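You operate a simulated robot arm through the tools that you are given. There is no shell and no other tool. Be economical: measure what you need, move in short steps, check, and stop when the job is done.

You run a simulated two-armed robot. Do the job below in one go: nothing can be reset, and whatever is moved stays where it is left.

TASK
Carry the crate to the small cabinet with both hands, the black regulator and the yellow cartridge in it.
Fine: before the carry the pad goes into the drawer and the drawer is shut. Set down upright: what you pick out.

The check looks at the end state, three seconds after you hand in, the way a careful person would. Anything else that was tipped, shoved, dropped, spilled or broken makes it a failure.

THE ROBOT
Two 7-joint arms with two-finger parallel grippers on one trunk, on a base that drives. Base frame: it is fixed to the floor where the robot stands at the start and does not move with it; the origin is under the middle of the robot, x ahead of it, y to its left, z up; the surface under the hand at the start is at about z = 880. Units: mm, degrees, N and s.
The left shoulder is at the start at [50, 158, 1183], the right one opposite. With the tool pointing down near the work surface each hand reaches from about 220 to 660 mm from the robot's upright axis, wherever it stands, measured 20 degrees to its own side. Places, roughly: blue cartridge (5x5x15 cm) [500, 400, 900]; drawer of the small cabinet [600, -300, 900]; inside of the small cabinet's drawer [700, -300, 900]; inside of the small grey crate [500, 0, 900]; knob of the black regulator [600, 300, 1000]; knob of the grey regulator [500, 300, 1000]; table top by the small cabinet [500, -400, 900]; yellow cartridge (5x5x15 cm) [600, 400, 900]. Payload 3.91 kg a hand.
Tool frame (each hand has its own): the origin (TCP) lies between the finger pads and is the grasp point; the fingertips stand 30 mm ahead of it; z points along the fingers, y is the line along which they close. The gripper opens to 110 mm. The fingers are 20 mm wide and 10 mm thick; the gripper's body (48 by 112 mm) begins 55 mm behind the TCP.
Orientation is that of the tool frame in the base frame, as a unit quaternion [x, y, z, w]. With the fingers straight down and closing along the base's y, the tool's x points along the base's -x, its y along +y and its z along -z.

THE INTERFACE
- The arms move only by the tool step_arm. It takes "left_rows", "right_rows" or both (then of equal length, played together; a hand with none holds still); each is a list of rows, each an object (a shift or turn left out is 0, a gripper value left out holds the last) with "delta_pos": the shift along the tool's x, y, z in m, a list of three; "turn": the turn, a rotation vector about the tool's x, y, z in degrees, a list of three; "fingers": the gripper command, from -1 (fully open) to 1 (shut), values between in proportion. In form: [{"delta_pos": [tx, ty, tz], "turn": [ax, ay, az], "fingers": fingers}, ...]. A call has 1 to 12 rows; each row shifts and turns the commanded pose from where the row before left it, along the tool's axes as they then stand. A row lasts 0.2 s, in which the tool goes at most 50 mm and 8.6 degrees; a call with a longer step from one row to the next is refused whole, and so is a gripper value outside its range. A pose out of reach is approached as far as the arm can. The call stops where the force on the tool passes 40 N (or 10 N more than at its start, if that is more) or the arm is blocked; 0.2 s more then pass. The fingers move at their own pace (about 153 mm/s each) and stop on an object; they squeeze with about 29 N. The grip force told is the motor's: it shows also when the fingers shut on nothing. Time passes only in rows, and 0.2 s behind the last, so rows that do not move let the fingers close. The reply holds the time, the measured pose of the TCP, the force on the tool along the base axes, the opening and the grip force, in the units named above and with some noise, with the torque about the TCP (base axes, N m) and any sound that the robot's microphone picked up.
- Cameras (640 x 400 px; columns grow to the right, rows downward): "scene" is now at [132.6, -3.8, 1340.6]; the picture's right is [-0.04, -1.00, 0.00], its down [-0.39, 0.02, -0.92] and it looks along [0.92, -0.04, -0.39] (base axes); focal length 255 px, centre (320, 200). "left" rides on the left gripper at [72, -17, -103] in its tool frame; the picture's right is [0.23, 0.97, 0.00], its down [-0.76, 0.18, -0.62] and it looks along [-0.61, 0.14, 0.78] (tool axes); focal length 222 px, centre (320, 200). "right" rides on the right gripper at [73, 17, -103] in its tool frame; the picture's right is [-0.23, 0.97, 0.00], its down [-0.76, -0.18, -0.62] and it looks along [-0.61, -0.14, 0.78] (tool axes); focal length 222 px, centre (320, 200). There is no depth. A picture from a camera that has moved, and an enlarged one, comes with that camera's place and axes in the base frame and with its lens.
- capture(camera): a new picture of that camera. No time passes.
- raise_lower(by): slides the trunk up (or, below 0, down) by that many mm; the arms and the scene camera ride with it, the base frame stays. It gives what a move gives, with no picture.
- base_move(legs): drives the robot by 1 to 6 legs, each [ahead, turn to the left] in mm and degrees, along the robot's own axes; the way and the turn of a leg run together, so that a leg with both is an arc; at most 1500 mm and 180 degrees a leg. The arms and the cameras ride along, it lands a little off, and it stops where it bumps. It gives what a move gives.
- head_to(pan, tilt): turns the head with the scene camera to pan (to the left, within 80 degrees either way) and tilt (down, from -29 to 69), counted from straight ahead of the robot. It gives what a move gives.
- close_up(camera, box): a new picture of the part [left, top, right, bottom] of that camera's present view, enlarged. No time passes.
- sign_off(): hands the job in; it is judged then, once.

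Work in short steps. Places have to be worked out from the pictures, the camera data and where the tool is seen: move nearer, look again, correct. Check each grasp and each placing, and mend what went wrong. You have 120 turns and 100 pictures in all, those below and enlarged ones among them. Open the grippers and draw the arms clear of the work before you hand the job in, unless the task says otherwise; then end with one line.

The tools are called after ">>>" as a command line: name --argument value ..., lists and objects as JSON in quotes. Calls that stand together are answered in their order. step_arm: Moves the arms, as the interface text tells. Its arguments: {"type":"object","properties":{"left_rows":{"type":"array","items":{"type":"object","properties":{"delta_pos":{"type":"array","items":{"type":"number"}},"turn":{"type":"array","items":{"type":"number"}},"fingers":{"type":"number"}}}},"right_rows":{"type":"array","items":{"type":"object","properties":{"delta_pos":{"type":"array","items":{"type":"number"}},"turn":{"type":"array","items":{"type":"number"}},"fingers":{"type":"number"}}}}},"required":[]} The other tools are called the same way: raise_lower (by) slides the trunk up or down; base_move (legs) drives the base; head_to (pan, tilt) turns the head that bears the scene camera; capture (camera) takes a picture; close_up (camera, box) takes an enlarged picture of a part of a camera's view; sign_off () hands the job in.

At the start:

```text
time: 0.0
left_ee_pos: [392.2, 99.6, 1223.3]
left_tcp_rot: [-0.001, 1.0, 0.0, 0.002]
left_force: [0.8, 0.4, 0.5]
left_ft_torque: [0.0, -0.02, -0.02]
left_gripper_width: 110.0
left_grip_force: 0.1
right_ee_pos: [470.6, -246.3, 1147.0]
right_tcp_rot: [0.001, 1.0, 0.0, 0.0]
right_force: [-0.5, 0.3, 0.3]
right_ft_torque: [-0.01, 0.01, -0.01]
right_gripper_width: 109.8
right_grip_force: 0.0
trunk travel left (down, up): [-425.0, 57.0]
robot x, y, heading: [-2.1, -0.4, 0.1]
head pan, tilt: [-2.2, 22.9]
```

scene: 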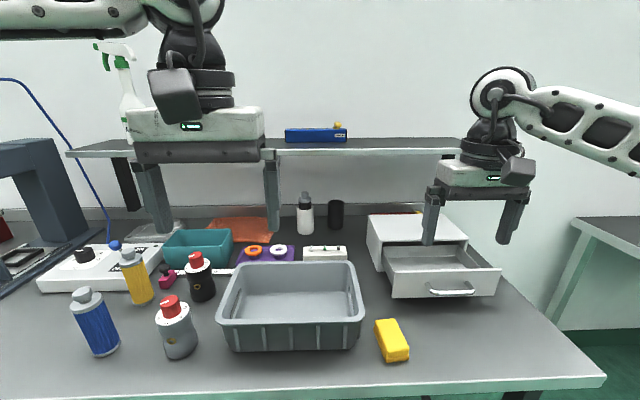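
right: 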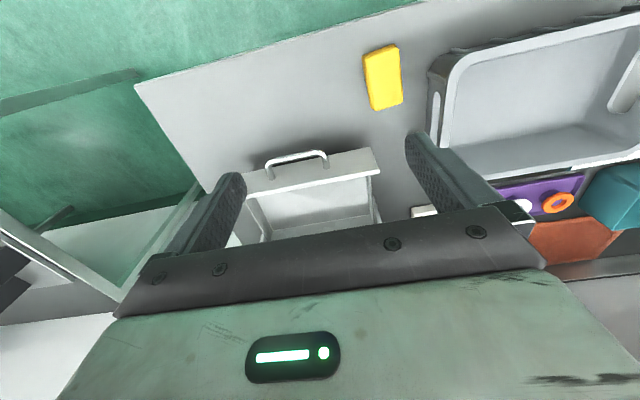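
left: 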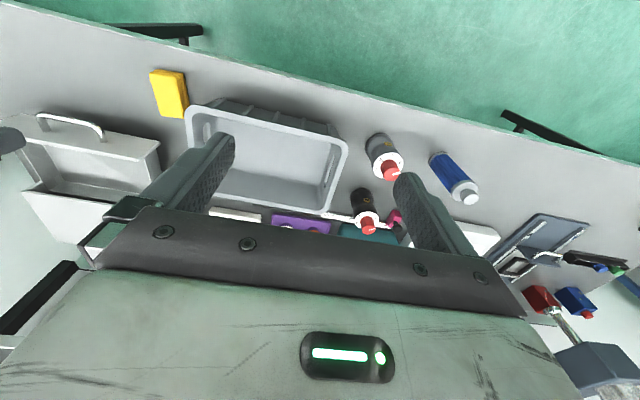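

The opening view puts the black regulator near [615,257], the yellow cartridge near [607,395], the crate around [535,30], and the pad near [478,-158]. I'll enlarge both sides for more exact places.

>>> close_up --camera "scene" --box '[40, 220, 240, 370]'

>>> close_up --camera "scene" --box '[200, 200, 520, 380]'

```text
2.67 times, centred on (140, 295) of scene
camera zoom: at [132.6, -3.8, 1340.6], right [-0.04, -1.0, 0.0], down [-0.39, 0.02, -0.92], along [0.92, -0.04, -0.39], focal length 680 px, centre (800, -53)
```

zoom: 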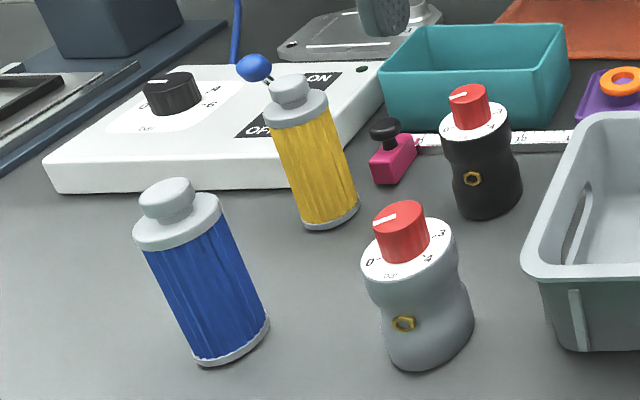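

```text
2.00 times, centred on (360, 290) of scene
camera zoom: at [132.6, -3.8, 1340.6], right [-0.04, -1.0, 0.0], down [-0.39, 0.02, -0.92], along [0.92, -0.04, -0.39], focal length 510 px, centre (240, 20)
```

zoom: 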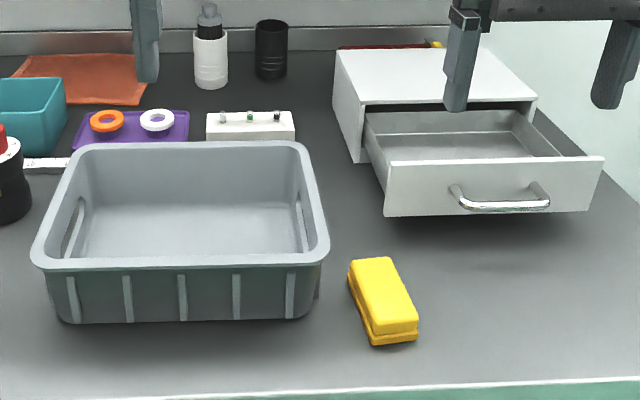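

Both parts sit upright, and the magenta clamp and white box are close to the cartridge. I'll bring the left hand over that area and look down from the wrist.

>>> step_arm --left_rows '[{"delta_pos": [-0.025, 0.04, 0.008]}, {"delta_pos": [-0.025, 0.04, 0.008]}, {"delta_pos": [-0.025, 0.04, 0.008]}, {"delta_pos": [-0.025, 0.04, 0.008]}, {"delta_pos": [-0.025, 0.04, 0.008]}]'

>>> capture --camera "left"

>>> capture --camera "scene"

```text
time: 1.2
left_ee_pos: [516.3, 298.3, 1182.8]
left_tcp_rot: [-0.001, 1.0, -0.001, 0.0]
left_force: [0.5, -0.1, -0.2]
left_ft_torque: [0.02, 0.01, 0.0]
left_gripper_width: 110.1
left_grip_force: 0.1
right_ee_pos: [470.4, -246.4, 1146.5]
right_tcp_rot: [0.0, 1.0, 0.0, 0.001]
right_force: [-0.1, -1.5, -0.7]
right_ft_torque: [-0.02, 0.04, 0.0]
right_gripper_width: 109.9
right_grip_force: 0.1
trunk travel left (down, up): [-425.0, 57.0]
robot x, y, heading: [0.0, -0.9, 0.1]
head pan, tilt: [-2.2, 22.9]
```

```text
94 pictures are left
camera left: at [443.7, 281.9, 1284.8], right [-0.23, 0.97, 0.0], down [0.76, 0.18, 0.62], along [0.61, 0.14, -0.78], focal length 222 px, centre (320, 200)
```

left: 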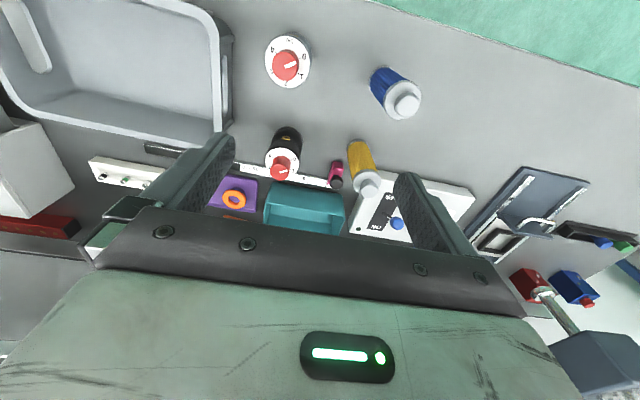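

```text
93 pictures are left
camera scene: at [132.9, -3.3, 1340.5], right [-0.04, -1.0, 0.0], down [-0.39, 0.01, -0.92], along [0.92, -0.04, -0.39], focal length 255 px, centre (320, 200)
```

scene: 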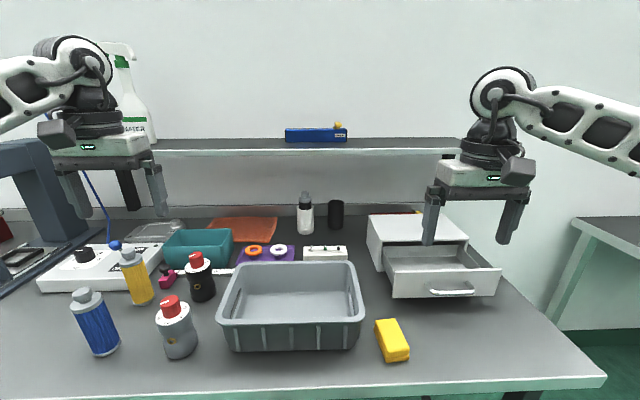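

Two-view fixes: black regulator knob ≈[623,259,1000], yellow cartridge ≈[612,392], top ≈1020. I'll move the left hand over the regulator and look.

>>> step_arm --left_rows '[{"delta_pos": [-0.027, -0.01, 0.0232]}, {"delta_pos": [-0.027, -0.01, 0.0232]}, {"delta_pos": [-0.027, -0.01, 0.0232]}, {"delta_pos": [-0.027, -0.01, 0.0232]}, {}]'

>>> capture --camera "left"

>>> close_up --camera "scene" --box '[60, 160, 260, 310]'

```text
time: 2.4
left_ee_pos: [623.8, 258.9, 1087.3]
left_tcp_rot: [0.0, 1.0, 0.0, 0.002]
left_force: [-0.6, 0.5, -0.6]
left_ft_torque: [-0.01, -0.03, 0.0]
left_gripper_width: 109.7
left_grip_force: 0.1
right_ee_pos: [470.5, -246.7, 1145.7]
right_tcp_rot: [0.0, 1.0, -0.001, 0.0]
right_force: [0.0, 0.9, 0.2]
right_ft_torque: [-0.02, -0.01, -0.02]
right_gripper_width: 110.0
right_grip_force: 0.0
trunk travel left (down, up): [-425.0, 57.0]
robot x, y, heading: [-1.8, -1.8, 0.2]
head pan, tilt: [-2.2, 22.9]
```

```text
92 pictures are left
camera left: at [551.3, 241.8, 1189.1], right [-0.23, 0.97, 0.0], down [0.76, 0.18, 0.63], along [0.61, 0.14, -0.78], focal length 222 px, centre (320, 200)
```

left: 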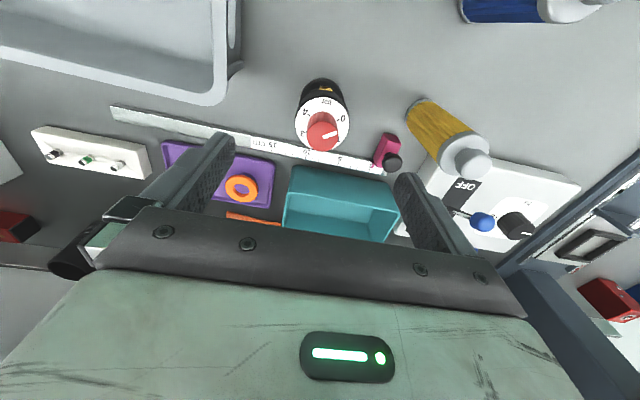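

```text
2.67 times, centred on (160, 235) of scene
camera zoom: at [132.3, -3.3, 1340.6], right [-0.04, -1.0, 0.0], down [-0.39, 0.01, -0.92], along [0.92, -0.04, -0.39], focal length 680 px, centre (747, 107)
```

zoom: 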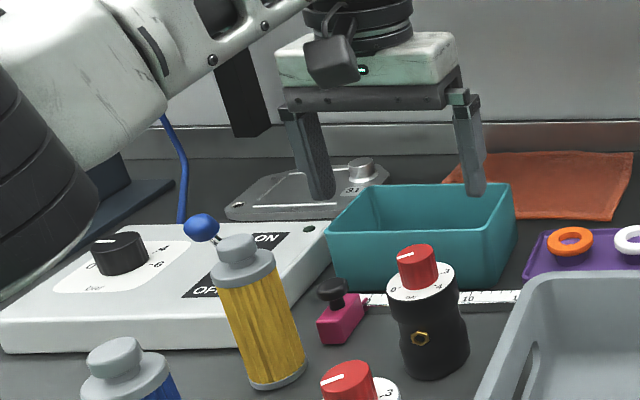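

The knob resolves to about [627,261], top ≈1000, almost under the hand. I'll lower so the fingers straddle the body below the dial and stay off the knob.

>>> step_arm --left_rows '[{"delta_pos": [-0.003, 0.002, 0.03]}, {"delta_pos": [0, 0, 0.03]}, {"delta_pos": [0, 0, 0.03]}, {"delta_pos": [0, 0, 0.03]}, {}]'

>>> capture --camera "left"

>>> close_up --camera "scene" --box '[60, 160, 260, 310]'

```text
time: 3.6
left_ee_pos: [626.5, 260.2, 971.4]
left_tcp_rot: [-0.001, 1.0, -0.001, 0.001]
left_force: [-0.1, 0.2, 0.4]
left_ft_torque: [-0.03, 0.0, -0.01]
left_gripper_width: 110.2
left_grip_force: 0.1
right_ee_pos: [470.2, -245.6, 1146.4]
right_tcp_rot: [0.001, 1.0, 0.0, 0.0]
right_force: [0.7, 0.2, 1.1]
right_ft_torque: [0.01, -0.02, 0.01]
right_gripper_width: 110.1
right_grip_force: 0.1
trunk travel left (down, up): [-425.0, 57.0]
robot x, y, heading: [-4.0, 2.8, -0.1]
head pan, tilt: [-2.2, 22.9]
```

```text
90 pictures are left
camera left: at [553.0, 242.1, 1073.7], right [-0.23, 0.97, 0.0], down [0.76, 0.18, 0.62], along [0.61, 0.14, -0.78], focal length 222 px, centre (320, 200)
```

left: 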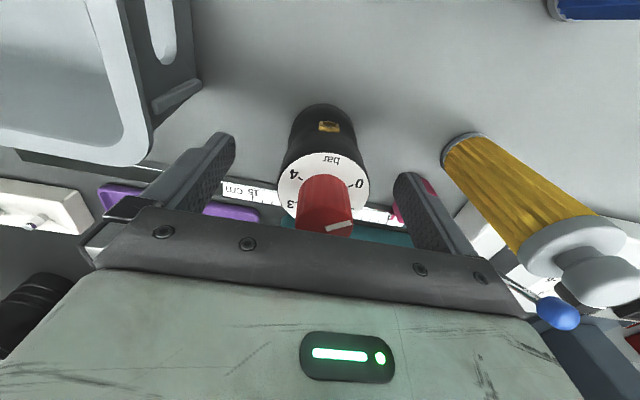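

```text
2.67 times, centred on (160, 235) of scene
camera zoom: at [132.4, -3.8, 1340.6], right [-0.04, -1.0, 0.0], down [-0.39, 0.02, -0.92], along [0.92, -0.04, -0.39], focal length 680 px, centre (747, 107)
```

zoom: 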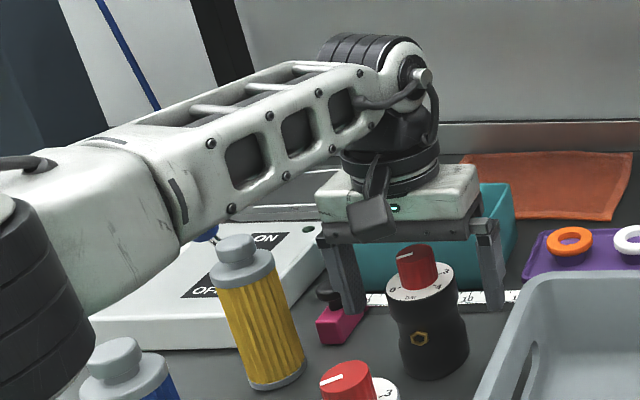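

The regulator is centred between the fingers. I'll lower another 8 mm and close.

>>> step_arm --left_rows '[{"delta_pos": [0, 0, 0.008]}, {"fingers": 0.0}, {"fingers": 0.4}, {"fingers": 1}, {"fingers": 1}, {"fingers": 1}]'

>>> capture --camera "left"

```text
time: 5.0
left_ee_pos: [627.0, 259.8, 963.5]
left_tcp_rot: [-0.001, 1.0, 0.0, 0.0]
left_force: [0.0, 0.0, 0.3]
left_ft_torque: [0.08, 0.01, 0.0]
left_gripper_width: 55.1
left_grip_force: 29.4
right_ee_pos: [469.6, -246.2, 1145.1]
right_tcp_rot: [0.001, 1.0, 0.0, -0.001]
right_force: [0.5, -0.7, -0.1]
right_ft_torque: [-0.04, -0.01, -0.02]
right_gripper_width: 110.1
right_grip_force: 0.1
trunk travel left (down, up): [-425.0, 57.0]
robot x, y, heading: [2.5, 3.6, 0.1]
head pan, tilt: [-2.2, 22.9]
```

```text
88 pictures are left
camera left: at [554.0, 243.7, 1066.2], right [-0.23, 0.97, 0.0], down [0.76, 0.18, 0.62], along [0.61, 0.14, -0.78], focal length 222 px, centre (320, 200)
```

left: 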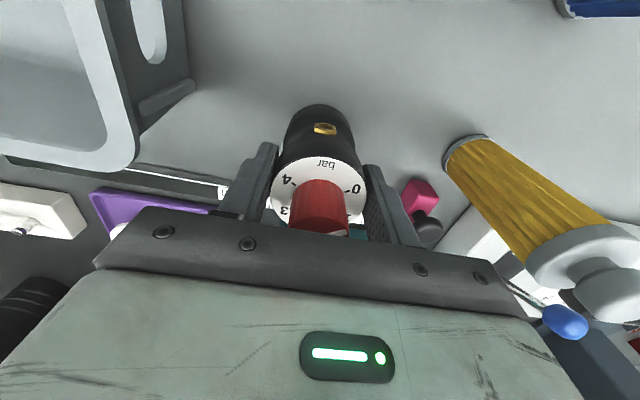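

The grip is firm (55 mm, 29 N). I'll lift 165 mm and carry it toward the crate (rim about x 462–609, y −96…163, z ≈981).

>>> step_arm --left_rows '[{"delta_pos": [0, 0, -0.02]}, {"delta_pos": [0, 0, -0.035]}, {"delta_pos": [0, 0, -0.035]}, {"delta_pos": [0, 0, -0.035]}, {"delta_pos": [0, 0, -0.03]}, {"delta_pos": [0.01, -0.03, -0.01]}, {"delta_pos": [0.012, -0.037, 0]}, {"delta_pos": [0.012, -0.037, 0]}, {"delta_pos": [0.013, -0.037, 0]}, {"delta_pos": [0.013, -0.037, 0]}, {"delta_pos": [0.013, -0.037, 0]}, {"delta_pos": [0.013, -0.037, 0]}]'

>>> capture --camera "left"

>>> capture --camera "scene"

```text
time: 7.6
left_ee_pos: [533.6, 8.1, 1126.4]
left_tcp_rot: [-0.001, 1.0, 0.0, 0.001]
left_force: [0.3, -0.3, -2.1]
left_ft_torque: [0.0, -0.02, 0.0]
left_gripper_width: 55.3
left_grip_force: 28.5
left hand out of reach, approached as far as the arm can: row 4, 5
right_ee_pos: [470.2, -246.4, 1145.4]
right_tcp_rot: [0.0, 1.0, 0.0, 0.0]
right_force: [0.2, 0.2, 0.5]
right_ft_torque: [0.0, 0.02, -0.03]
right_gripper_width: 110.0
right_grip_force: 0.1
trunk travel left (down, up): [-425.0, 57.0]
robot x, y, heading: [-3.2, -2.4, -0.1]
head pan, tilt: [-2.2, 22.9]
```

```text
87 pictures are left
camera left: at [461.6, -8.5, 1229.9], right [-0.23, 0.97, 0.0], down [0.76, 0.18, 0.62], along [0.61, 0.14, -0.78], focal length 222 px, centre (320, 200)
```

left: 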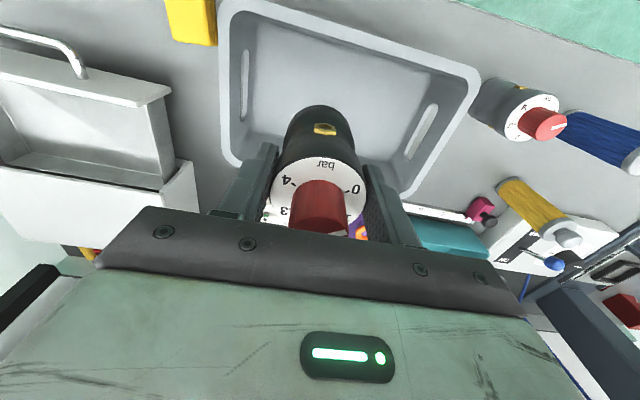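

```text
86 pictures are left
camera scene: at [132.6, -4.6, 1340.5], right [-0.04, -1.0, 0.0], down [-0.39, 0.02, -0.92], along [0.92, -0.04, -0.39], focal length 255 px, centre (320, 200)
```

scene: 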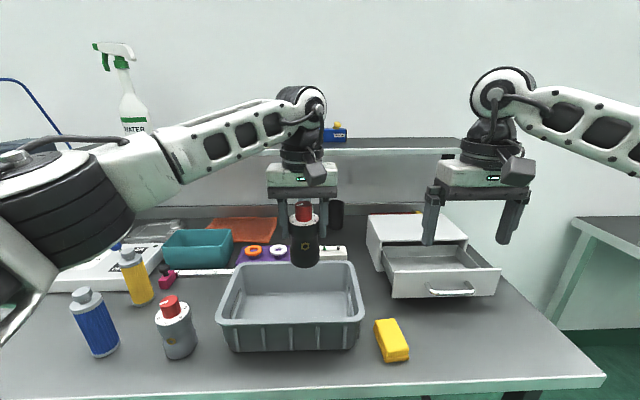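

The crate centre from the wrist view is ≈[540,32]. I'll shift to y ≈ −15 and descend to just above the crate floor.

>>> step_arm --left_rows '[{"delta_pos": [-0.006, -0.023, 0.01]}, {"delta_pos": [0, 0, 0.03]}, {"delta_pos": [0, 0, 0.03]}, {"delta_pos": [0, 0, 0.03]}, {"delta_pos": [0, 0, 0.03]}, {"delta_pos": [0, 0, 0.018]}, {}]'

>>> capture --camera "left"

>>> close_up --camera "scene" --box '[200, 200, 400, 360]'

```text
time: 9.2
left_ee_pos: [542.0, -16.7, 977.7]
left_tcp_rot: [-0.001, 1.0, 0.0, 0.0]
left_force: [0.5, 1.0, -3.1]
left_ft_torque: [-0.01, -0.01, 0.03]
left_gripper_width: 55.3
left_grip_force: 29.1
right_ee_pos: [469.7, -245.9, 1146.3]
right_tcp_rot: [0.001, 1.0, 0.0, 0.0]
right_force: [-0.3, 0.3, -0.1]
right_ft_torque: [-0.01, 0.03, 0.0]
right_gripper_width: 109.8
right_grip_force: 0.0
trunk travel left (down, up): [-425.0, 57.0]
robot x, y, heading: [0.8, -3.9, 0.2]
head pan, tilt: [-2.2, 22.9]
```

```text
85 pictures are left
camera left: at [468.7, -33.2, 1081.1], right [-0.23, 0.97, 0.0], down [0.76, 0.18, 0.62], along [0.61, 0.14, -0.78], focal length 222 px, centre (320, 200)
```

left: 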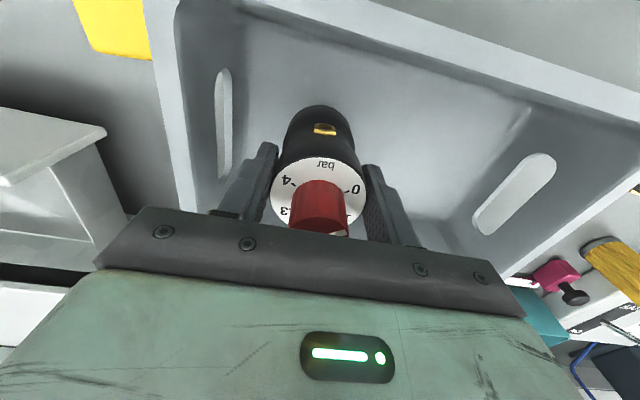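

```text
2.50 times, centred on (300, 280) of scene
camera zoom: at [132.8, -3.8, 1340.5], right [-0.04, -1.0, 0.0], down [-0.39, 0.02, -0.92], along [0.92, -0.04, -0.39], focal length 637 px, centre (370, 0)
```

zoom: 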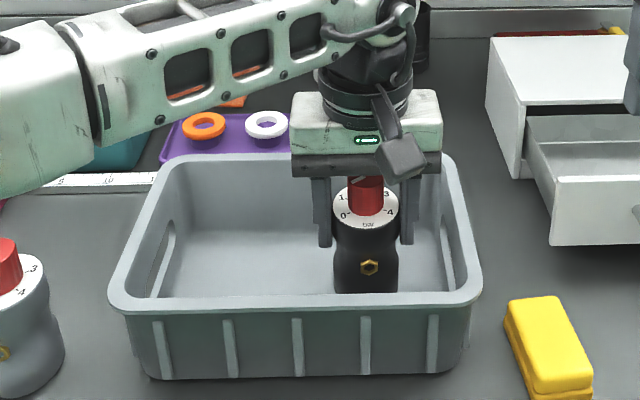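

It hangs free inside the crate. I'll lower by millimetres until the force shows the floor.

>>> step_arm --left_rows '[{"delta_pos": [0, 0, 0.003]}, {"delta_pos": [0, 0, 0.003]}, {"delta_pos": [0, 0, 0.002]}, {}]'

```text
time: 10.2
left_ee_pos: [539.7, -15.5, 972.2]
left_tcp_rot: [-0.001, 1.0, -0.001, 0.002]
left_force: [1.9, -1.4, 4.3]
left_ft_torque: [0.02, -0.01, -0.04]
left_gripper_width: 55.6
left_grip_force: 28.4
right_ee_pos: [469.5, -246.7, 1146.5]
right_tcp_rot: [0.0, 1.0, 0.001, 0.0]
right_force: [0.7, -0.6, 0.2]
right_ft_torque: [0.02, 0.04, 0.06]
right_gripper_width: 110.0
right_grip_force: 0.1
trunk travel left (down, up): [-425.0, 57.0]
robot x, y, heading: [-2.9, -1.4, -0.0]
head pan, tilt: [-2.2, 22.9]
```

Force went from −3 to +4 N, so it is standing on the floor of the crate. I'll open partly and rise straight up.

>>> step_arm --left_rows '[{"fingers": 0.0}, {"fingers": -0.3}, {"fingers": -0.5}, {"delta_pos": [0, 0, -0.02]}, {"delta_pos": [0, 0, -0.035]}, {"delta_pos": [0, 0, -0.04]}, {"delta_pos": [0, 0, -0.04]}]'

>>> capture --camera "left"

```text
time: 11.8
left_ee_pos: [540.3, -15.2, 1106.9]
left_tcp_rot: [0.0, 1.0, -0.001, 0.001]
left_force: [1.1, 0.3, -0.1]
left_ft_torque: [0.01, -0.01, 0.01]
left_gripper_width: 82.6
left_grip_force: 0.1
right_ee_pos: [470.2, -245.7, 1146.3]
right_tcp_rot: [0.001, 1.0, 0.0, 0.0]
right_force: [0.4, 0.9, -0.3]
right_ft_torque: [0.06, -0.01, 0.0]
right_gripper_width: 110.0
right_grip_force: 0.1
trunk travel left (down, up): [-425.0, 57.0]
robot x, y, heading: [-2.6, 0.3, -0.1]
head pan, tilt: [-2.2, 22.9]
```

```text
83 pictures are left
camera left: at [467.2, -32.0, 1210.4], right [-0.23, 0.97, 0.0], down [0.76, 0.18, 0.62], along [0.61, 0.14, -0.78], focal length 222 px, centre (320, 200)
```

left: 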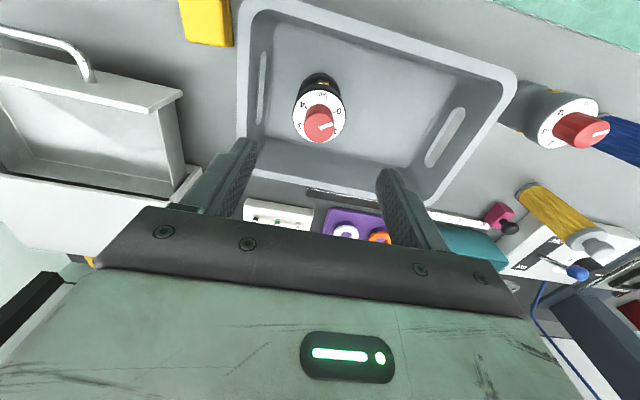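

The regulator stands upright in the crate with the fingers clear. The cartridge is at the edge of reach, so I'll swing the left hand left, then drive a little ahead.

>>> step_arm --left_rows '[{"delta_pos": [0.002, 0.04, -0.003]}, {"delta_pos": [0.002, 0.04, -0.003]}, {"delta_pos": [0.002, 0.04, -0.003]}, {"delta_pos": [0.002, 0.04, -0.003]}, {"delta_pos": [0.002, 0.04, -0.003]}, {"delta_pos": [0.002, 0.04, -0.003]}, {"delta_pos": [0.002, 0.04, -0.002]}, {"delta_pos": [0.002, 0.04, 0]}, {"delta_pos": [0.002, 0.04, 0]}, {"delta_pos": [0.002, 0.04, 0]}, {}]'

>>> base_move --legs '[[90, 0]]'

>>> capture --camera "left"

>>> capture --camera "scene"

```text
time: 14.2
left_ee_pos: [515.6, 385.2, 1120.6]
left_tcp_rot: [-0.001, 1.0, 0.0, 0.0]
left_force: [-0.8, -0.8, 0.4]
left_ft_torque: [0.0, -0.01, 0.01]
left_gripper_width: 82.3
left_grip_force: 0.0
right_ee_pos: [470.3, -246.0, 1145.5]
right_tcp_rot: [0.0, 1.0, 0.0, 0.0]
right_force: [-1.4, 0.6, -0.6]
right_ft_torque: [0.01, -0.01, 0.01]
right_gripper_width: 110.0
right_grip_force: 0.1
trunk travel left (down, up): [-425.0, 57.0]
robot x, y, heading: [2.6, -1.5, -0.2]
head pan, tilt: [-2.2, 22.9]
```

```text
time: 15.3
left_ee_pos: [607.7, 384.4, 1121.0]
left_tcp_rot: [-0.001, 1.0, -0.002, 0.0]
left_force: [-0.5, 0.4, -0.2]
left_ft_torque: [0.04, 0.0, 0.0]
left_gripper_width: 82.6
left_grip_force: 0.0
right_ee_pos: [560.2, -246.7, 1146.1]
right_tcp_rot: [-0.001, 1.0, 0.0, 0.0]
right_force: [0.1, -0.4, 0.9]
right_ft_torque: [0.01, 0.06, -0.01]
right_gripper_width: 110.1
right_grip_force: 0.1
trunk travel left (down, up): [-425.0, 57.0]
robot x, y, heading: [89.2, -1.7, 0.1]
head pan, tilt: [-2.2, 22.9]
```

```text
82 pictures are left
camera left: at [534.4, 367.9, 1224.3], right [-0.23, 0.97, 0.0], down [0.76, 0.18, 0.62], along [0.61, 0.14, -0.78], focal length 222 px, centre (320, 200)
```

left: 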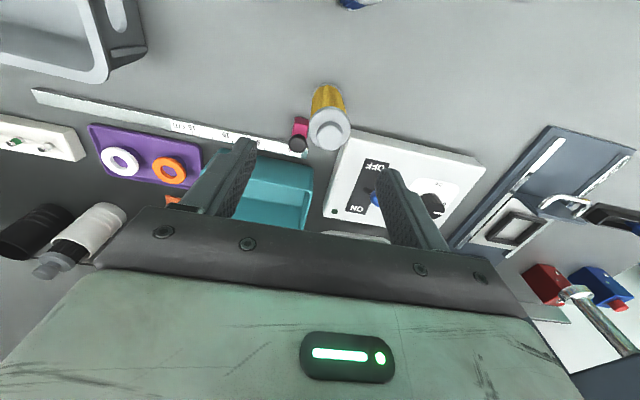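

```text
81 pictures are left
camera scene: at [223.9, -3.8, 1340.4], right [-0.04, -1.0, 0.0], down [-0.39, 0.02, -0.92], along [0.92, -0.04, -0.39], focal length 255 px, centre (320, 200)
```

scene: 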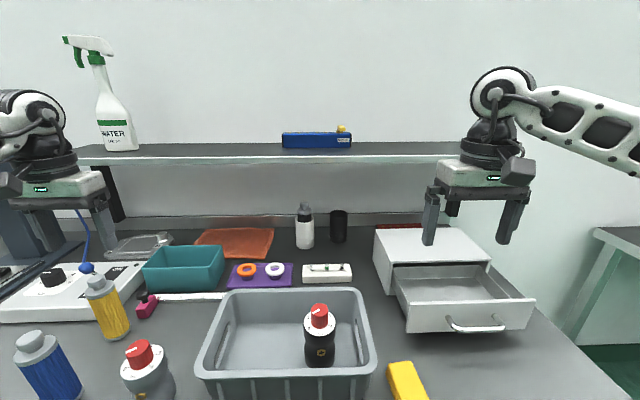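

The drive landed well and the cap resolves to ≈[612,394], top ≈1025–1030. I'll lower over it to TCP z ≈ 987, where the hand body clears the cap.

>>> step_arm --left_rows '[{"delta_pos": [-0.004, 0.009, 0.01]}, {"delta_pos": [0, 0, 0.03]}, {"delta_pos": [0, 0, 0.03]}, {"delta_pos": [0, 0, 0.03]}, {"delta_pos": [0, 0, 0.02]}, {"delta_pos": [0, 0, 0.014]}, {}]'

>>> capture --camera "left"

>>> close_up --camera "scene" --box '[0, 200, 240, 360]'

```text
time: 16.9
left_ee_pos: [609.7, 395.7, 986.1]
left_tcp_rot: [-0.001, 1.0, 0.0, 0.002]
left_force: [0.1, 0.6, 0.5]
left_ft_torque: [0.01, -0.01, -0.01]
left_gripper_width: 82.6
left_grip_force: 0.1
right_ee_pos: [560.6, -246.5, 1145.9]
right_tcp_rot: [0.0, 1.0, 0.0, 0.001]
right_force: [-1.2, 0.0, 0.2]
right_ft_torque: [0.0, 0.02, -0.03]
right_gripper_width: 109.9
right_grip_force: 0.1
trunk travel left (down, up): [-425.0, 57.0]
robot x, y, heading: [88.6, 2.2, -0.1]
head pan, tilt: [-2.2, 22.9]
```

```text
80 pictures are left
camera left: at [537.0, 378.0, 1088.6], right [-0.23, 0.97, 0.0], down [0.76, 0.18, 0.62], along [0.61, 0.14, -0.78], focal length 222 px, centre (320, 200)
```

left: 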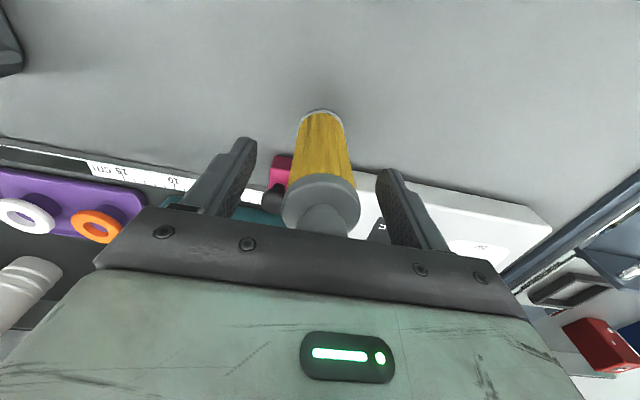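

```text
2.50 times, centred on (120, 280) of scene
camera zoom: at [222.9, -3.8, 1340.6], right [-0.04, -1.0, 0.0], down [-0.39, 0.02, -0.92], along [0.92, -0.04, -0.39], focal length 637 px, centre (820, 0)
```

zoom: 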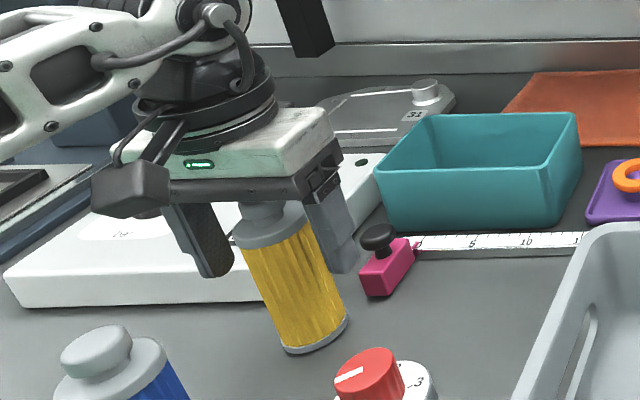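

The cartridge is centred between the fingers and the neighbours are clear. Closing.

>>> step_arm --left_rows '[{"fingers": 0.0}, {"fingers": 0.3}, {"fingers": 1}, {"fingers": 1}, {"fingers": 1}]'

>>> capture --camera "left"

```text
time: 18.1
left_ee_pos: [610.1, 396.1, 986.5]
left_tcp_rot: [-0.001, 1.0, -0.001, 0.001]
left_force: [-0.6, 1.3, -0.4]
left_ft_torque: [0.05, 0.02, 0.07]
left_gripper_width: 43.2
left_grip_force: 29.6
right_ee_pos: [560.9, -245.4, 1147.7]
right_tcp_rot: [0.0, 1.0, 0.0, 0.0]
right_force: [0.3, 0.0, 0.5]
right_ft_torque: [0.01, 0.0, 0.02]
right_gripper_width: 109.8
right_grip_force: 0.0
trunk travel left (down, up): [-425.0, 57.0]
robot x, y, heading: [87.8, -0.8, 0.3]
head pan, tilt: [-2.2, 22.9]
```

```text
78 pictures are left
camera left: at [537.0, 377.9, 1088.8], right [-0.23, 0.97, 0.0], down [0.76, 0.18, 0.62], along [0.61, 0.14, -0.78], focal length 222 px, centre (320, 200)
```

left: 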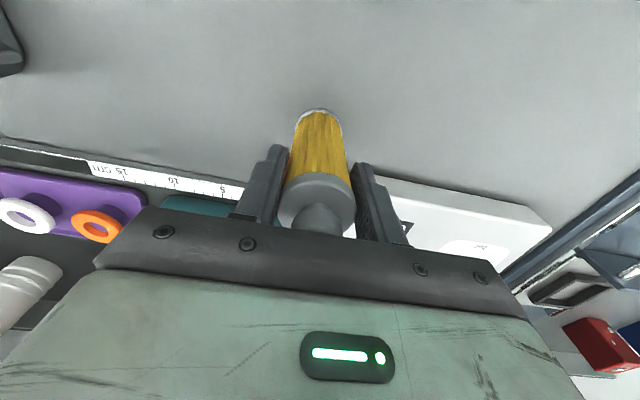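

Gripped at 43 mm with 29 N. I'll lift 145 mm and carry it to above the crate at y ≈ 70.

>>> step_arm --left_rows '[{"delta_pos": [0, 0, -0.02]}, {"delta_pos": [0, 0, -0.04]}, {"delta_pos": [0, 0, -0.04]}, {"delta_pos": [0, 0, -0.04]}, {"delta_pos": [0.005, -0.03, -0.005]}, {"delta_pos": [0.01, -0.043, 0]}, {"delta_pos": [0.01, -0.043, 0]}, {"delta_pos": [0.01, -0.043, 0]}, {"delta_pos": [0.01, -0.043, 0]}, {"delta_pos": [0.01, -0.043, 0]}, {"delta_pos": [0.01, -0.043, 0]}, {"delta_pos": [0.005, -0.035, 0]}]'

>>> capture --camera "left"

>>> capture --camera "scene"

```text
time: 20.7
left_ee_pos: [542.8, 74.6, 1133.0]
left_tcp_rot: [-0.001, 1.0, 0.0, 0.0]
left_force: [-0.2, 0.8, -0.2]
left_ft_torque: [0.01, 0.02, 0.03]
left_gripper_width: 42.7
left_grip_force: 29.2
right_ee_pos: [559.9, -246.9, 1147.0]
right_tcp_rot: [0.0, 1.0, 0.001, 0.0]
right_force: [-0.7, -0.6, -0.5]
right_ft_torque: [0.05, 0.0, -0.01]
right_gripper_width: 110.0
right_grip_force: 0.0
trunk travel left (down, up): [-425.0, 57.0]
robot x, y, heading: [86.9, -1.2, -0.2]
head pan, tilt: [-2.2, 22.9]
```

```text
77 pictures are left
camera left: at [469.1, 57.9, 1236.0], right [-0.23, 0.97, 0.0], down [0.76, 0.18, 0.62], along [0.61, 0.14, -0.78], focal length 222 px, centre (320, 200)
```

left: 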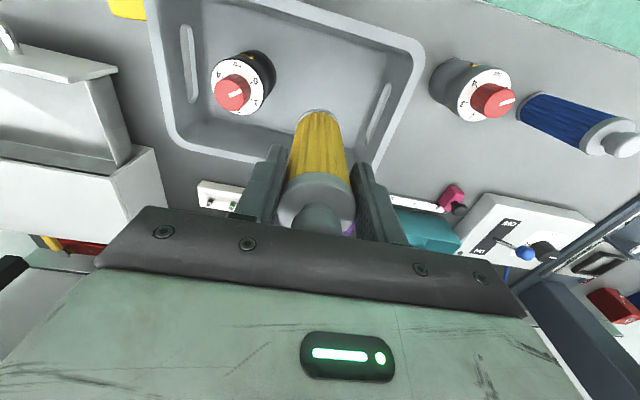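

```text
76 pictures are left
camera scene: at [223.0, -4.3, 1340.5], right [-0.04, -1.0, 0.0], down [-0.39, 0.02, -0.92], along [0.92, -0.04, -0.39], focal length 255 px, centre (320, 200)
```

scene: 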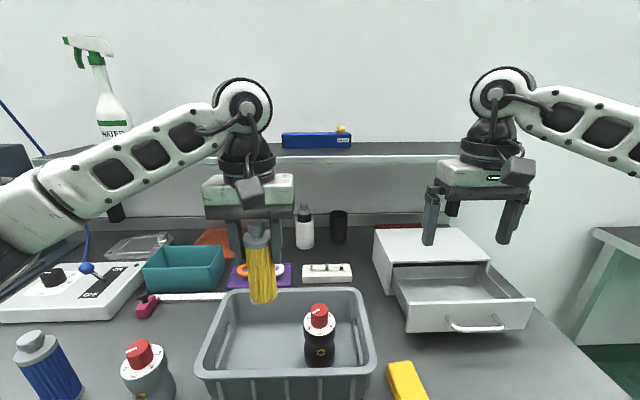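

The regulator is standing at y ≈ −12. I'll place the cartridge at y ≈ 66, descending to just above the expected contact (TCP z ≈ 995).

>>> step_arm --left_rows '[{"delta_pos": [0.002, -0.009, 0.01]}, {"delta_pos": [0, 0, 0.03]}, {"delta_pos": [0, 0, 0.03]}, {"delta_pos": [0, 0, 0.03]}, {"delta_pos": [0, 0, 0.02]}, {"delta_pos": [0, 0, 0.012]}, {}]'

>>> close_up --camera "scene" --box '[180, 240, 400, 400]'

```text
time: 22.3
left_ee_pos: [539.2, 60.8, 1001.6]
left_tcp_rot: [0.0, 1.0, -0.001, 0.001]
left_force: [-0.4, 0.1, -1.0]
left_ft_torque: [0.01, 0.02, 0.02]
left_gripper_width: 42.8
left_grip_force: 28.6
right_ee_pos: [559.9, -246.2, 1145.8]
right_tcp_rot: [0.0, 1.0, 0.0, -0.001]
right_force: [-0.6, -0.3, -0.1]
right_ft_torque: [0.0, -0.07, 0.01]
right_gripper_width: 109.9
right_grip_force: 0.0
trunk travel left (down, up): [-425.0, 57.0]
robot x, y, heading: [89.6, -3.4, 0.2]
head pan, tilt: [-2.2, 22.9]
```

```text
2.50 times, centred on (290, 320) of scene
camera zoom: at [223.0, -3.8, 1340.6], right [-0.04, -1.0, 0.0], down [-0.39, 0.02, -0.92], along [0.92, -0.04, -0.39], focal length 637 px, centre (395, -100)
```

zoom: 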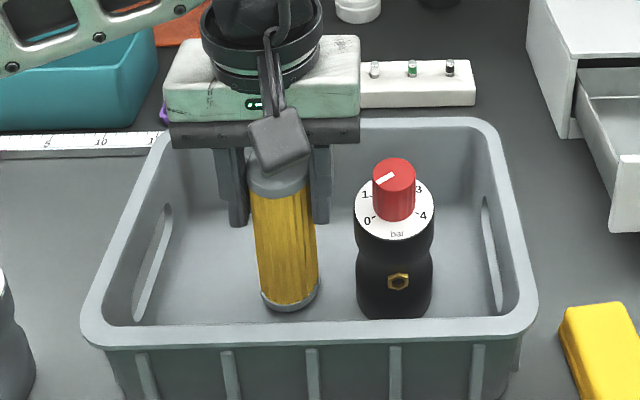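

Clear on both sides. I'll lower in small steps to contact.

>>> step_arm --left_rows '[{"delta_pos": [0, 0.003, 0.003]}, {"delta_pos": [0, 0, 0.003]}, {"delta_pos": [0, 0, 0.002]}, {}]'

```text
time: 23.3
left_ee_pos: [539.9, 64.6, 996.0]
left_tcp_rot: [-0.003, 1.0, -0.001, 0.003]
left_force: [-2.2, 5.2, 15.8]
left_ft_torque: [0.47, 0.2, 0.02]
left_gripper_width: 42.9
left_grip_force: 29.2
right_ee_pos: [559.6, -245.6, 1147.6]
right_tcp_rot: [0.0, 1.0, 0.0, 0.0]
right_force: [0.0, 0.1, 0.6]
right_ft_torque: [-0.04, 0.0, 0.03]
right_gripper_width: 109.9
right_grip_force: 0.1
trunk travel left (down, up): [-425.0, 57.0]
robot x, y, heading: [86.7, -0.3, 0.3]
head pan, tilt: [-2.2, 22.9]
```

Contact at 996 with 16 N. I'll ease up 1.5 mm, then open and rise.

>>> step_arm --left_rows '[{"delta_pos": [0, 0, -0.0015]}, {}, {"fingers": 0.1}, {"fingers": -0.1}, {"fingers": -0.25}, {"delta_pos": [0, 0, -0.02]}, {"delta_pos": [0, 0, -0.035]}, {"delta_pos": [0, 0, -0.04]}, {"delta_pos": [0, 0, -0.04]}, {"delta_pos": [0, 0, -0.03]}]'

>>> capture --camera "left"

>>> capture --camera "scene"

```text
time: 25.5
left_ee_pos: [538.7, 61.5, 1159.4]
left_tcp_rot: [0.0, 1.0, -0.001, 0.0]
left_force: [0.3, 0.6, -0.1]
left_ft_torque: [-0.01, 0.0, 0.0]
left_gripper_width: 68.4
left_grip_force: 0.1
right_ee_pos: [560.3, -245.6, 1146.5]
right_tcp_rot: [0.0, 1.0, 0.0, 0.001]
right_force: [-0.5, 0.4, 0.5]
right_ft_torque: [0.01, -0.02, 0.0]
right_gripper_width: 110.3
right_grip_force: 0.1
trunk travel left (down, up): [-425.0, 57.0]
robot x, y, heading: [91.3, -0.4, -0.1]
head pan, tilt: [-2.2, 22.9]
```

```text
74 pictures are left
camera left: at [466.0, 45.0, 1262.7], right [-0.23, 0.97, 0.0], down [0.76, 0.18, 0.62], along [0.61, 0.14, -0.78], focal length 222 px, centre (320, 200)
```

left: 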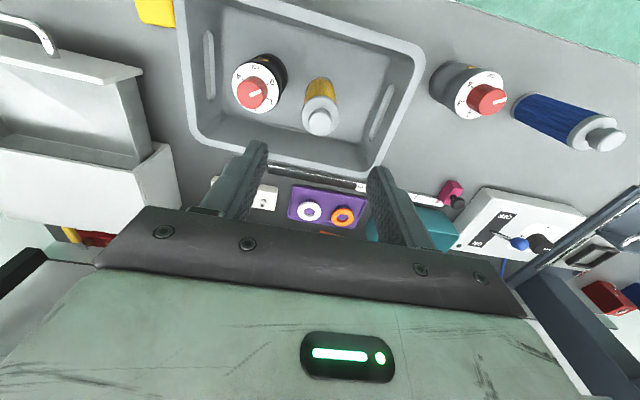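

```text
73 pictures are left
camera scene: at [222.8, -3.9, 1340.5], right [-0.04, -1.0, 0.0], down [-0.39, 0.02, -0.92], along [0.92, -0.04, -0.39], focal length 255 px, centre (320, 200)
```

scene: 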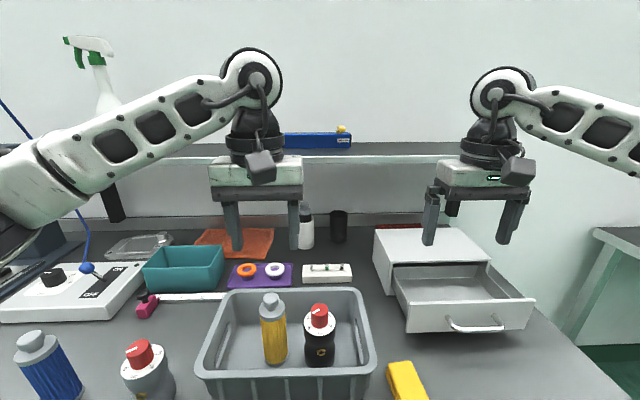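

Both parts stand upright in the crate. Now for the pad: I'll look from the right wrist at the pad and drawer.

>>> capture --camera "right"

>>> close_up --camera "scene" --box '[350, 220, 590, 400]'

```text
72 pictures are left
camera right: at [488.3, -228.4, 1249.7], right [0.23, 0.97, 0.0], down [0.76, -0.18, 0.62], along [0.61, -0.14, -0.78], focal length 222 px, centre (320, 200)
```

right: 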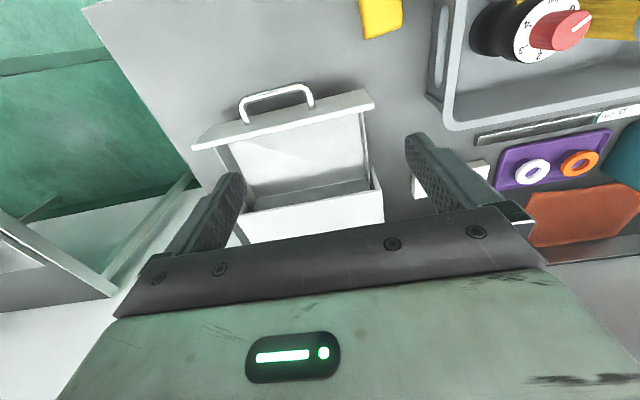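

```text
2.22 times, centred on (470, 310) of scene
camera zoom: at [222.8, -3.9, 1340.5], right [-0.04, -1.0, 0.0], down [-0.39, 0.02, -0.92], along [0.92, -0.04, -0.39], focal length 566 px, centre (-13, -44)
```

zoom: 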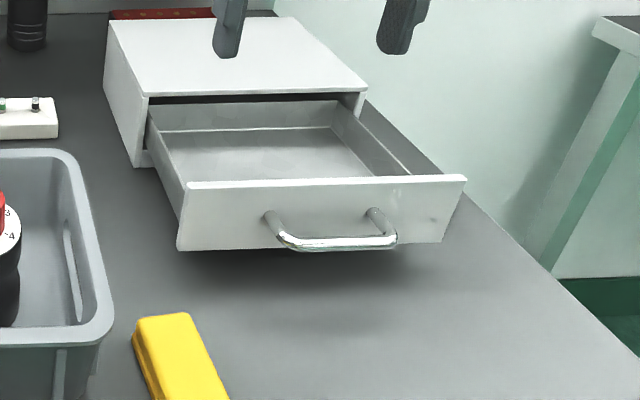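

The drawer interior spans about x 585–735, y −420…−200. The pad lies close to the crate rim, so I'll move over it first and look before choosing the wrist angle.

>>> step_arm --right_rows '[{"delta_pos": [0.0277, 0.0293, 0.0187]}, {"delta_pos": [0.0277, 0.0293, 0.0187]}, {"delta_pos": [0.0277, 0.0293, 0.0187]}, {}]'

>>> capture --camera "right"

```text
time: 26.5
left_ee_pos: [539.2, 62.1, 1158.3]
left_tcp_rot: [-0.001, 1.0, 0.0, 0.0]
left_force: [-0.4, -0.6, -0.3]
left_ft_torque: [0.0, 0.0, 0.01]
left_gripper_width: 68.7
left_grip_force: 0.0
right_ee_pos: [475.2, -161.7, 1088.6]
right_tcp_rot: [0.001, 1.0, 0.0, 0.001]
right_force: [0.6, -0.5, -0.1]
right_ft_torque: [-0.04, -0.01, 0.03]
right_gripper_width: 110.1
right_grip_force: 0.2
trunk travel left (down, up): [-425.0, 57.0]
robot x, y, heading: [91.1, 3.1, 0.1]
head pan, tilt: [-2.2, 22.9]
```

```text
70 pictures are left
camera right: at [404.4, -144.1, 1191.8], right [0.23, 0.97, 0.0], down [0.76, -0.18, 0.62], along [0.61, -0.14, -0.78], focal length 222 px, centre (320, 200)
```

right: 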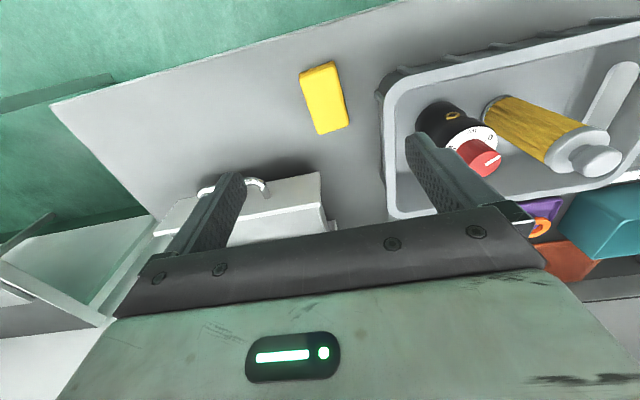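

The pad centre is ≈[479,−154], about 77×42 mm, with its near side only ~30 mm from the crate rim (y ≈ −101). I'll turn the hand 90° so it grips the pad end to end, clear of the crate.

>>> step_arm --right_rows '[{"turn": [0, 0, -8.3]}, {"turn": [0, 0, -8.3]}, {"turn": [0, 0, -8.3]}, {"turn": [0, 0, -8.3]}, {"turn": [0, 0, -8.3]}, {"turn": [0, 0, -8.3]}, {"turn": [0, 0, -8.3]}, {"turn": [0, 0, -8.3]}, {"turn": [0, 0, -8.3]}, {"turn": [0, 0, -8.3]}, {"turn": [0, 0, -8.3]}, {}]'

>>> capture --camera "right"

>>> capture --camera "scene"

```text
time: 29.1
left_ee_pos: [539.2, 61.8, 1158.3]
left_tcp_rot: [-0.001, 1.0, -0.001, 0.001]
left_force: [-0.5, 0.1, -0.5]
left_ft_torque: [0.0, -0.01, 0.01]
left_gripper_width: 68.9
left_grip_force: 0.0
right_ee_pos: [476.6, -158.3, 1090.1]
right_tcp_rot: [-0.527, 0.85, 0.0, 0.0]
right_force: [-0.7, 0.5, 0.2]
right_ft_torque: [-0.03, -0.02, 0.0]
right_gripper_width: 110.3
right_grip_force: 0.0
right hand out of reach, approached as far as the arm can: row 9, 10, 11
trunk travel left (down, up): [-425.0, 57.0]
robot x, y, heading: [88.8, -1.6, 0.0]
head pan, tilt: [-2.2, 22.9]
```

```text
69 pictures are left
camera right: at [430.3, -215.3, 1193.1], right [-0.77, 0.64, 0.0], down [0.5, 0.6, 0.62], along [0.4, 0.48, -0.78], focal length 222 px, centre (320, 200)
```

right: 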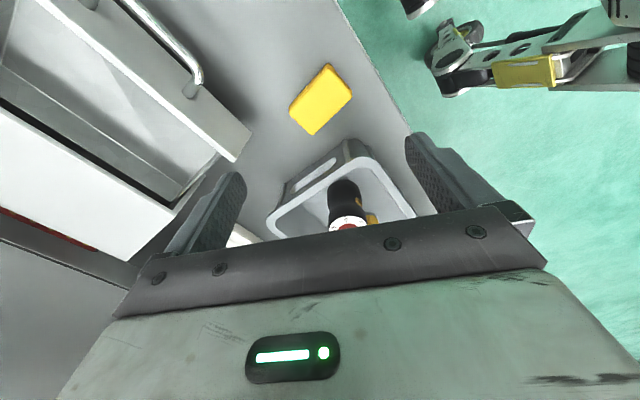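

```text
68 pictures are left
camera scene: at [222.9, -3.8, 1340.6], right [-0.04, -1.0, 0.0], down [-0.39, 0.02, -0.92], along [0.92, -0.04, -0.39], focal length 255 px, centre (320, 200)
```

scene: 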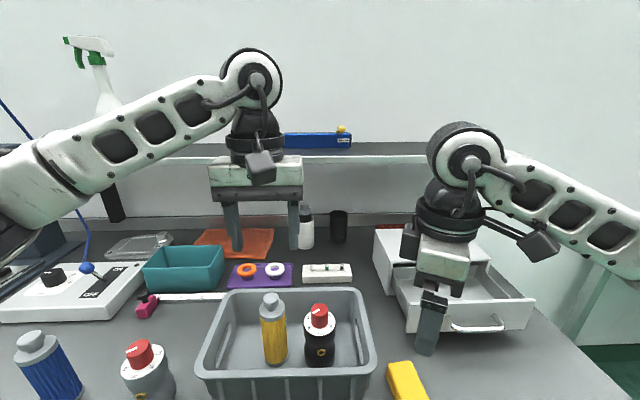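

The wrist stopped at about 64° this way (joint limit). I'll unwind and try the other direction, which should have more range.

>>> step_arm --right_rows '[{"turn": [0, 0, 8.3]}, {"turn": [0, 0, 8.3]}, {"turn": [0, 0, 8.3]}, {"turn": [0, 0, 8.3]}, {"turn": [0, 0, 8.3]}, {"turn": [0, 0, 8.3]}, {"turn": [0, 0, 8.3]}, {"turn": [0, 0, 8.3]}, {"turn": [0, 0, 8.3]}, {"turn": [0, 0, 8.3]}, {"turn": [0, 0, 8.3]}, {}]'

>>> step_arm --right_rows '[{"turn": [0, 0, 8.3]}, {"turn": [0, 0, 8.3]}, {"turn": [0, 0, 8.3]}, {"turn": [0, 0, 8.3]}, {"turn": [0, 0, 8.3]}, {"turn": [0, 0, 8.3]}, {"turn": [0, 0, 8.3]}, {"turn": [0, 0, 8.3]}, {"turn": [0, 0, 8.3]}, {"turn": [0, 0, 8.3]}, {}]'

```text
time: 31.7
left_ee_pos: [540.0, 61.3, 1159.0]
left_tcp_rot: [-0.001, 1.0, -0.001, 0.001]
left_force: [-0.2, 0.0, 0.1]
left_ft_torque: [-0.03, -0.02, 0.02]
left_gripper_width: 68.6
left_grip_force: 0.0
right_ee_pos: [477.9, -157.9, 1089.4]
right_tcp_rot: [0.24, 0.971, 0.0, 0.0]
right_force: [0.1, -0.5, 0.2]
right_ft_torque: [0.01, 0.01, 0.01]
right_gripper_width: 109.8
right_grip_force: 0.1
trunk travel left (down, up): [-425.0, 57.0]
robot x, y, heading: [90.0, 1.1, 0.0]
head pan, tilt: [-2.2, 22.9]
```

```text
time: 34.1
left_ee_pos: [539.5, 62.9, 1158.3]
left_tcp_rot: [-0.001, 1.0, -0.001, 0.0]
left_force: [0.2, 0.6, 0.4]
left_ft_torque: [-0.02, -0.02, 0.01]
left_gripper_width: 69.0
left_grip_force: 0.0
right_ee_pos: [479.0, -158.5, 1090.2]
right_tcp_rot: [0.823, 0.567, 0.0, 0.0]
right_force: [0.8, 0.2, 0.4]
right_ft_torque: [-0.01, 0.03, 0.0]
right_gripper_width: 110.2
right_grip_force: 0.0
trunk travel left (down, up): [-425.0, 57.0]
robot x, y, heading: [89.9, -0.4, -0.0]
head pan, tilt: [-2.2, 22.9]
```

This way works (now at +111°). I'll turn back to +87° to line up with the pad, and look.

>>> step_arm --right_rows '[{"turn": [0, 0, -8]}, {"turn": [0, 0, -8]}, {"turn": [0, 0, -8]}, {}]'

>>> capture --camera "right"

>>> capture --camera "scene"

```text
time: 35.1
left_ee_pos: [539.5, 63.3, 1160.0]
left_tcp_rot: [-0.001, 1.0, -0.001, 0.001]
left_force: [-0.1, -0.7, -0.6]
left_ft_torque: [0.02, 0.01, 0.0]
left_gripper_width: 68.9
left_grip_force: 0.1
right_ee_pos: [476.8, -157.8, 1090.2]
right_tcp_rot: [0.686, 0.728, -0.001, 0.0]
right_force: [0.0, 1.5, -0.6]
right_ft_torque: [0.03, 0.02, -0.01]
right_gripper_width: 109.9
right_grip_force: 0.1
trunk travel left (down, up): [-425.0, 57.0]
robot x, y, heading: [89.5, 4.6, -0.0]
head pan, tilt: [-2.2, 22.9]
```

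```text
67 pictures are left
camera right: at [490.3, -84.2, 1193.9], right [0.99, -0.17, 0.0], down [-0.13, -0.77, 0.62], along [-0.11, -0.61, -0.78], focal length 222 px, centre (320, 200)
```

right: 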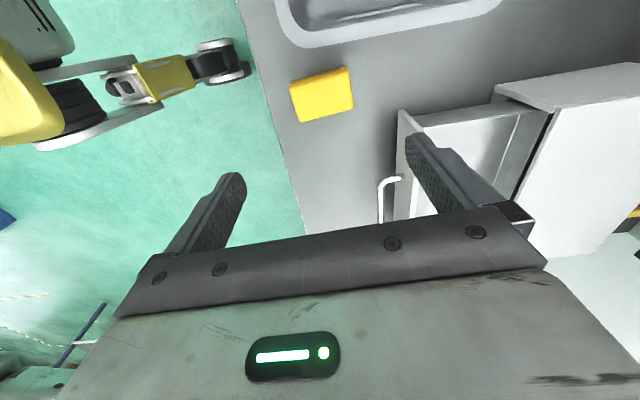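

```text
66 pictures are left
camera scene: at [222.9, -3.8, 1340.6], right [-0.04, -1.0, 0.0], down [-0.39, 0.02, -0.92], along [0.92, -0.04, -0.39], focal length 255 px, centre (320, 200)
```

scene: 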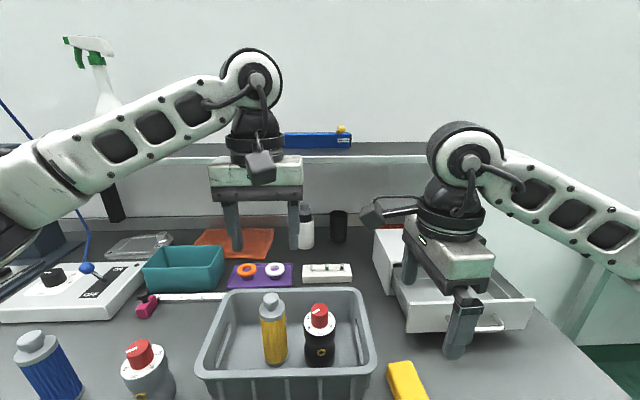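

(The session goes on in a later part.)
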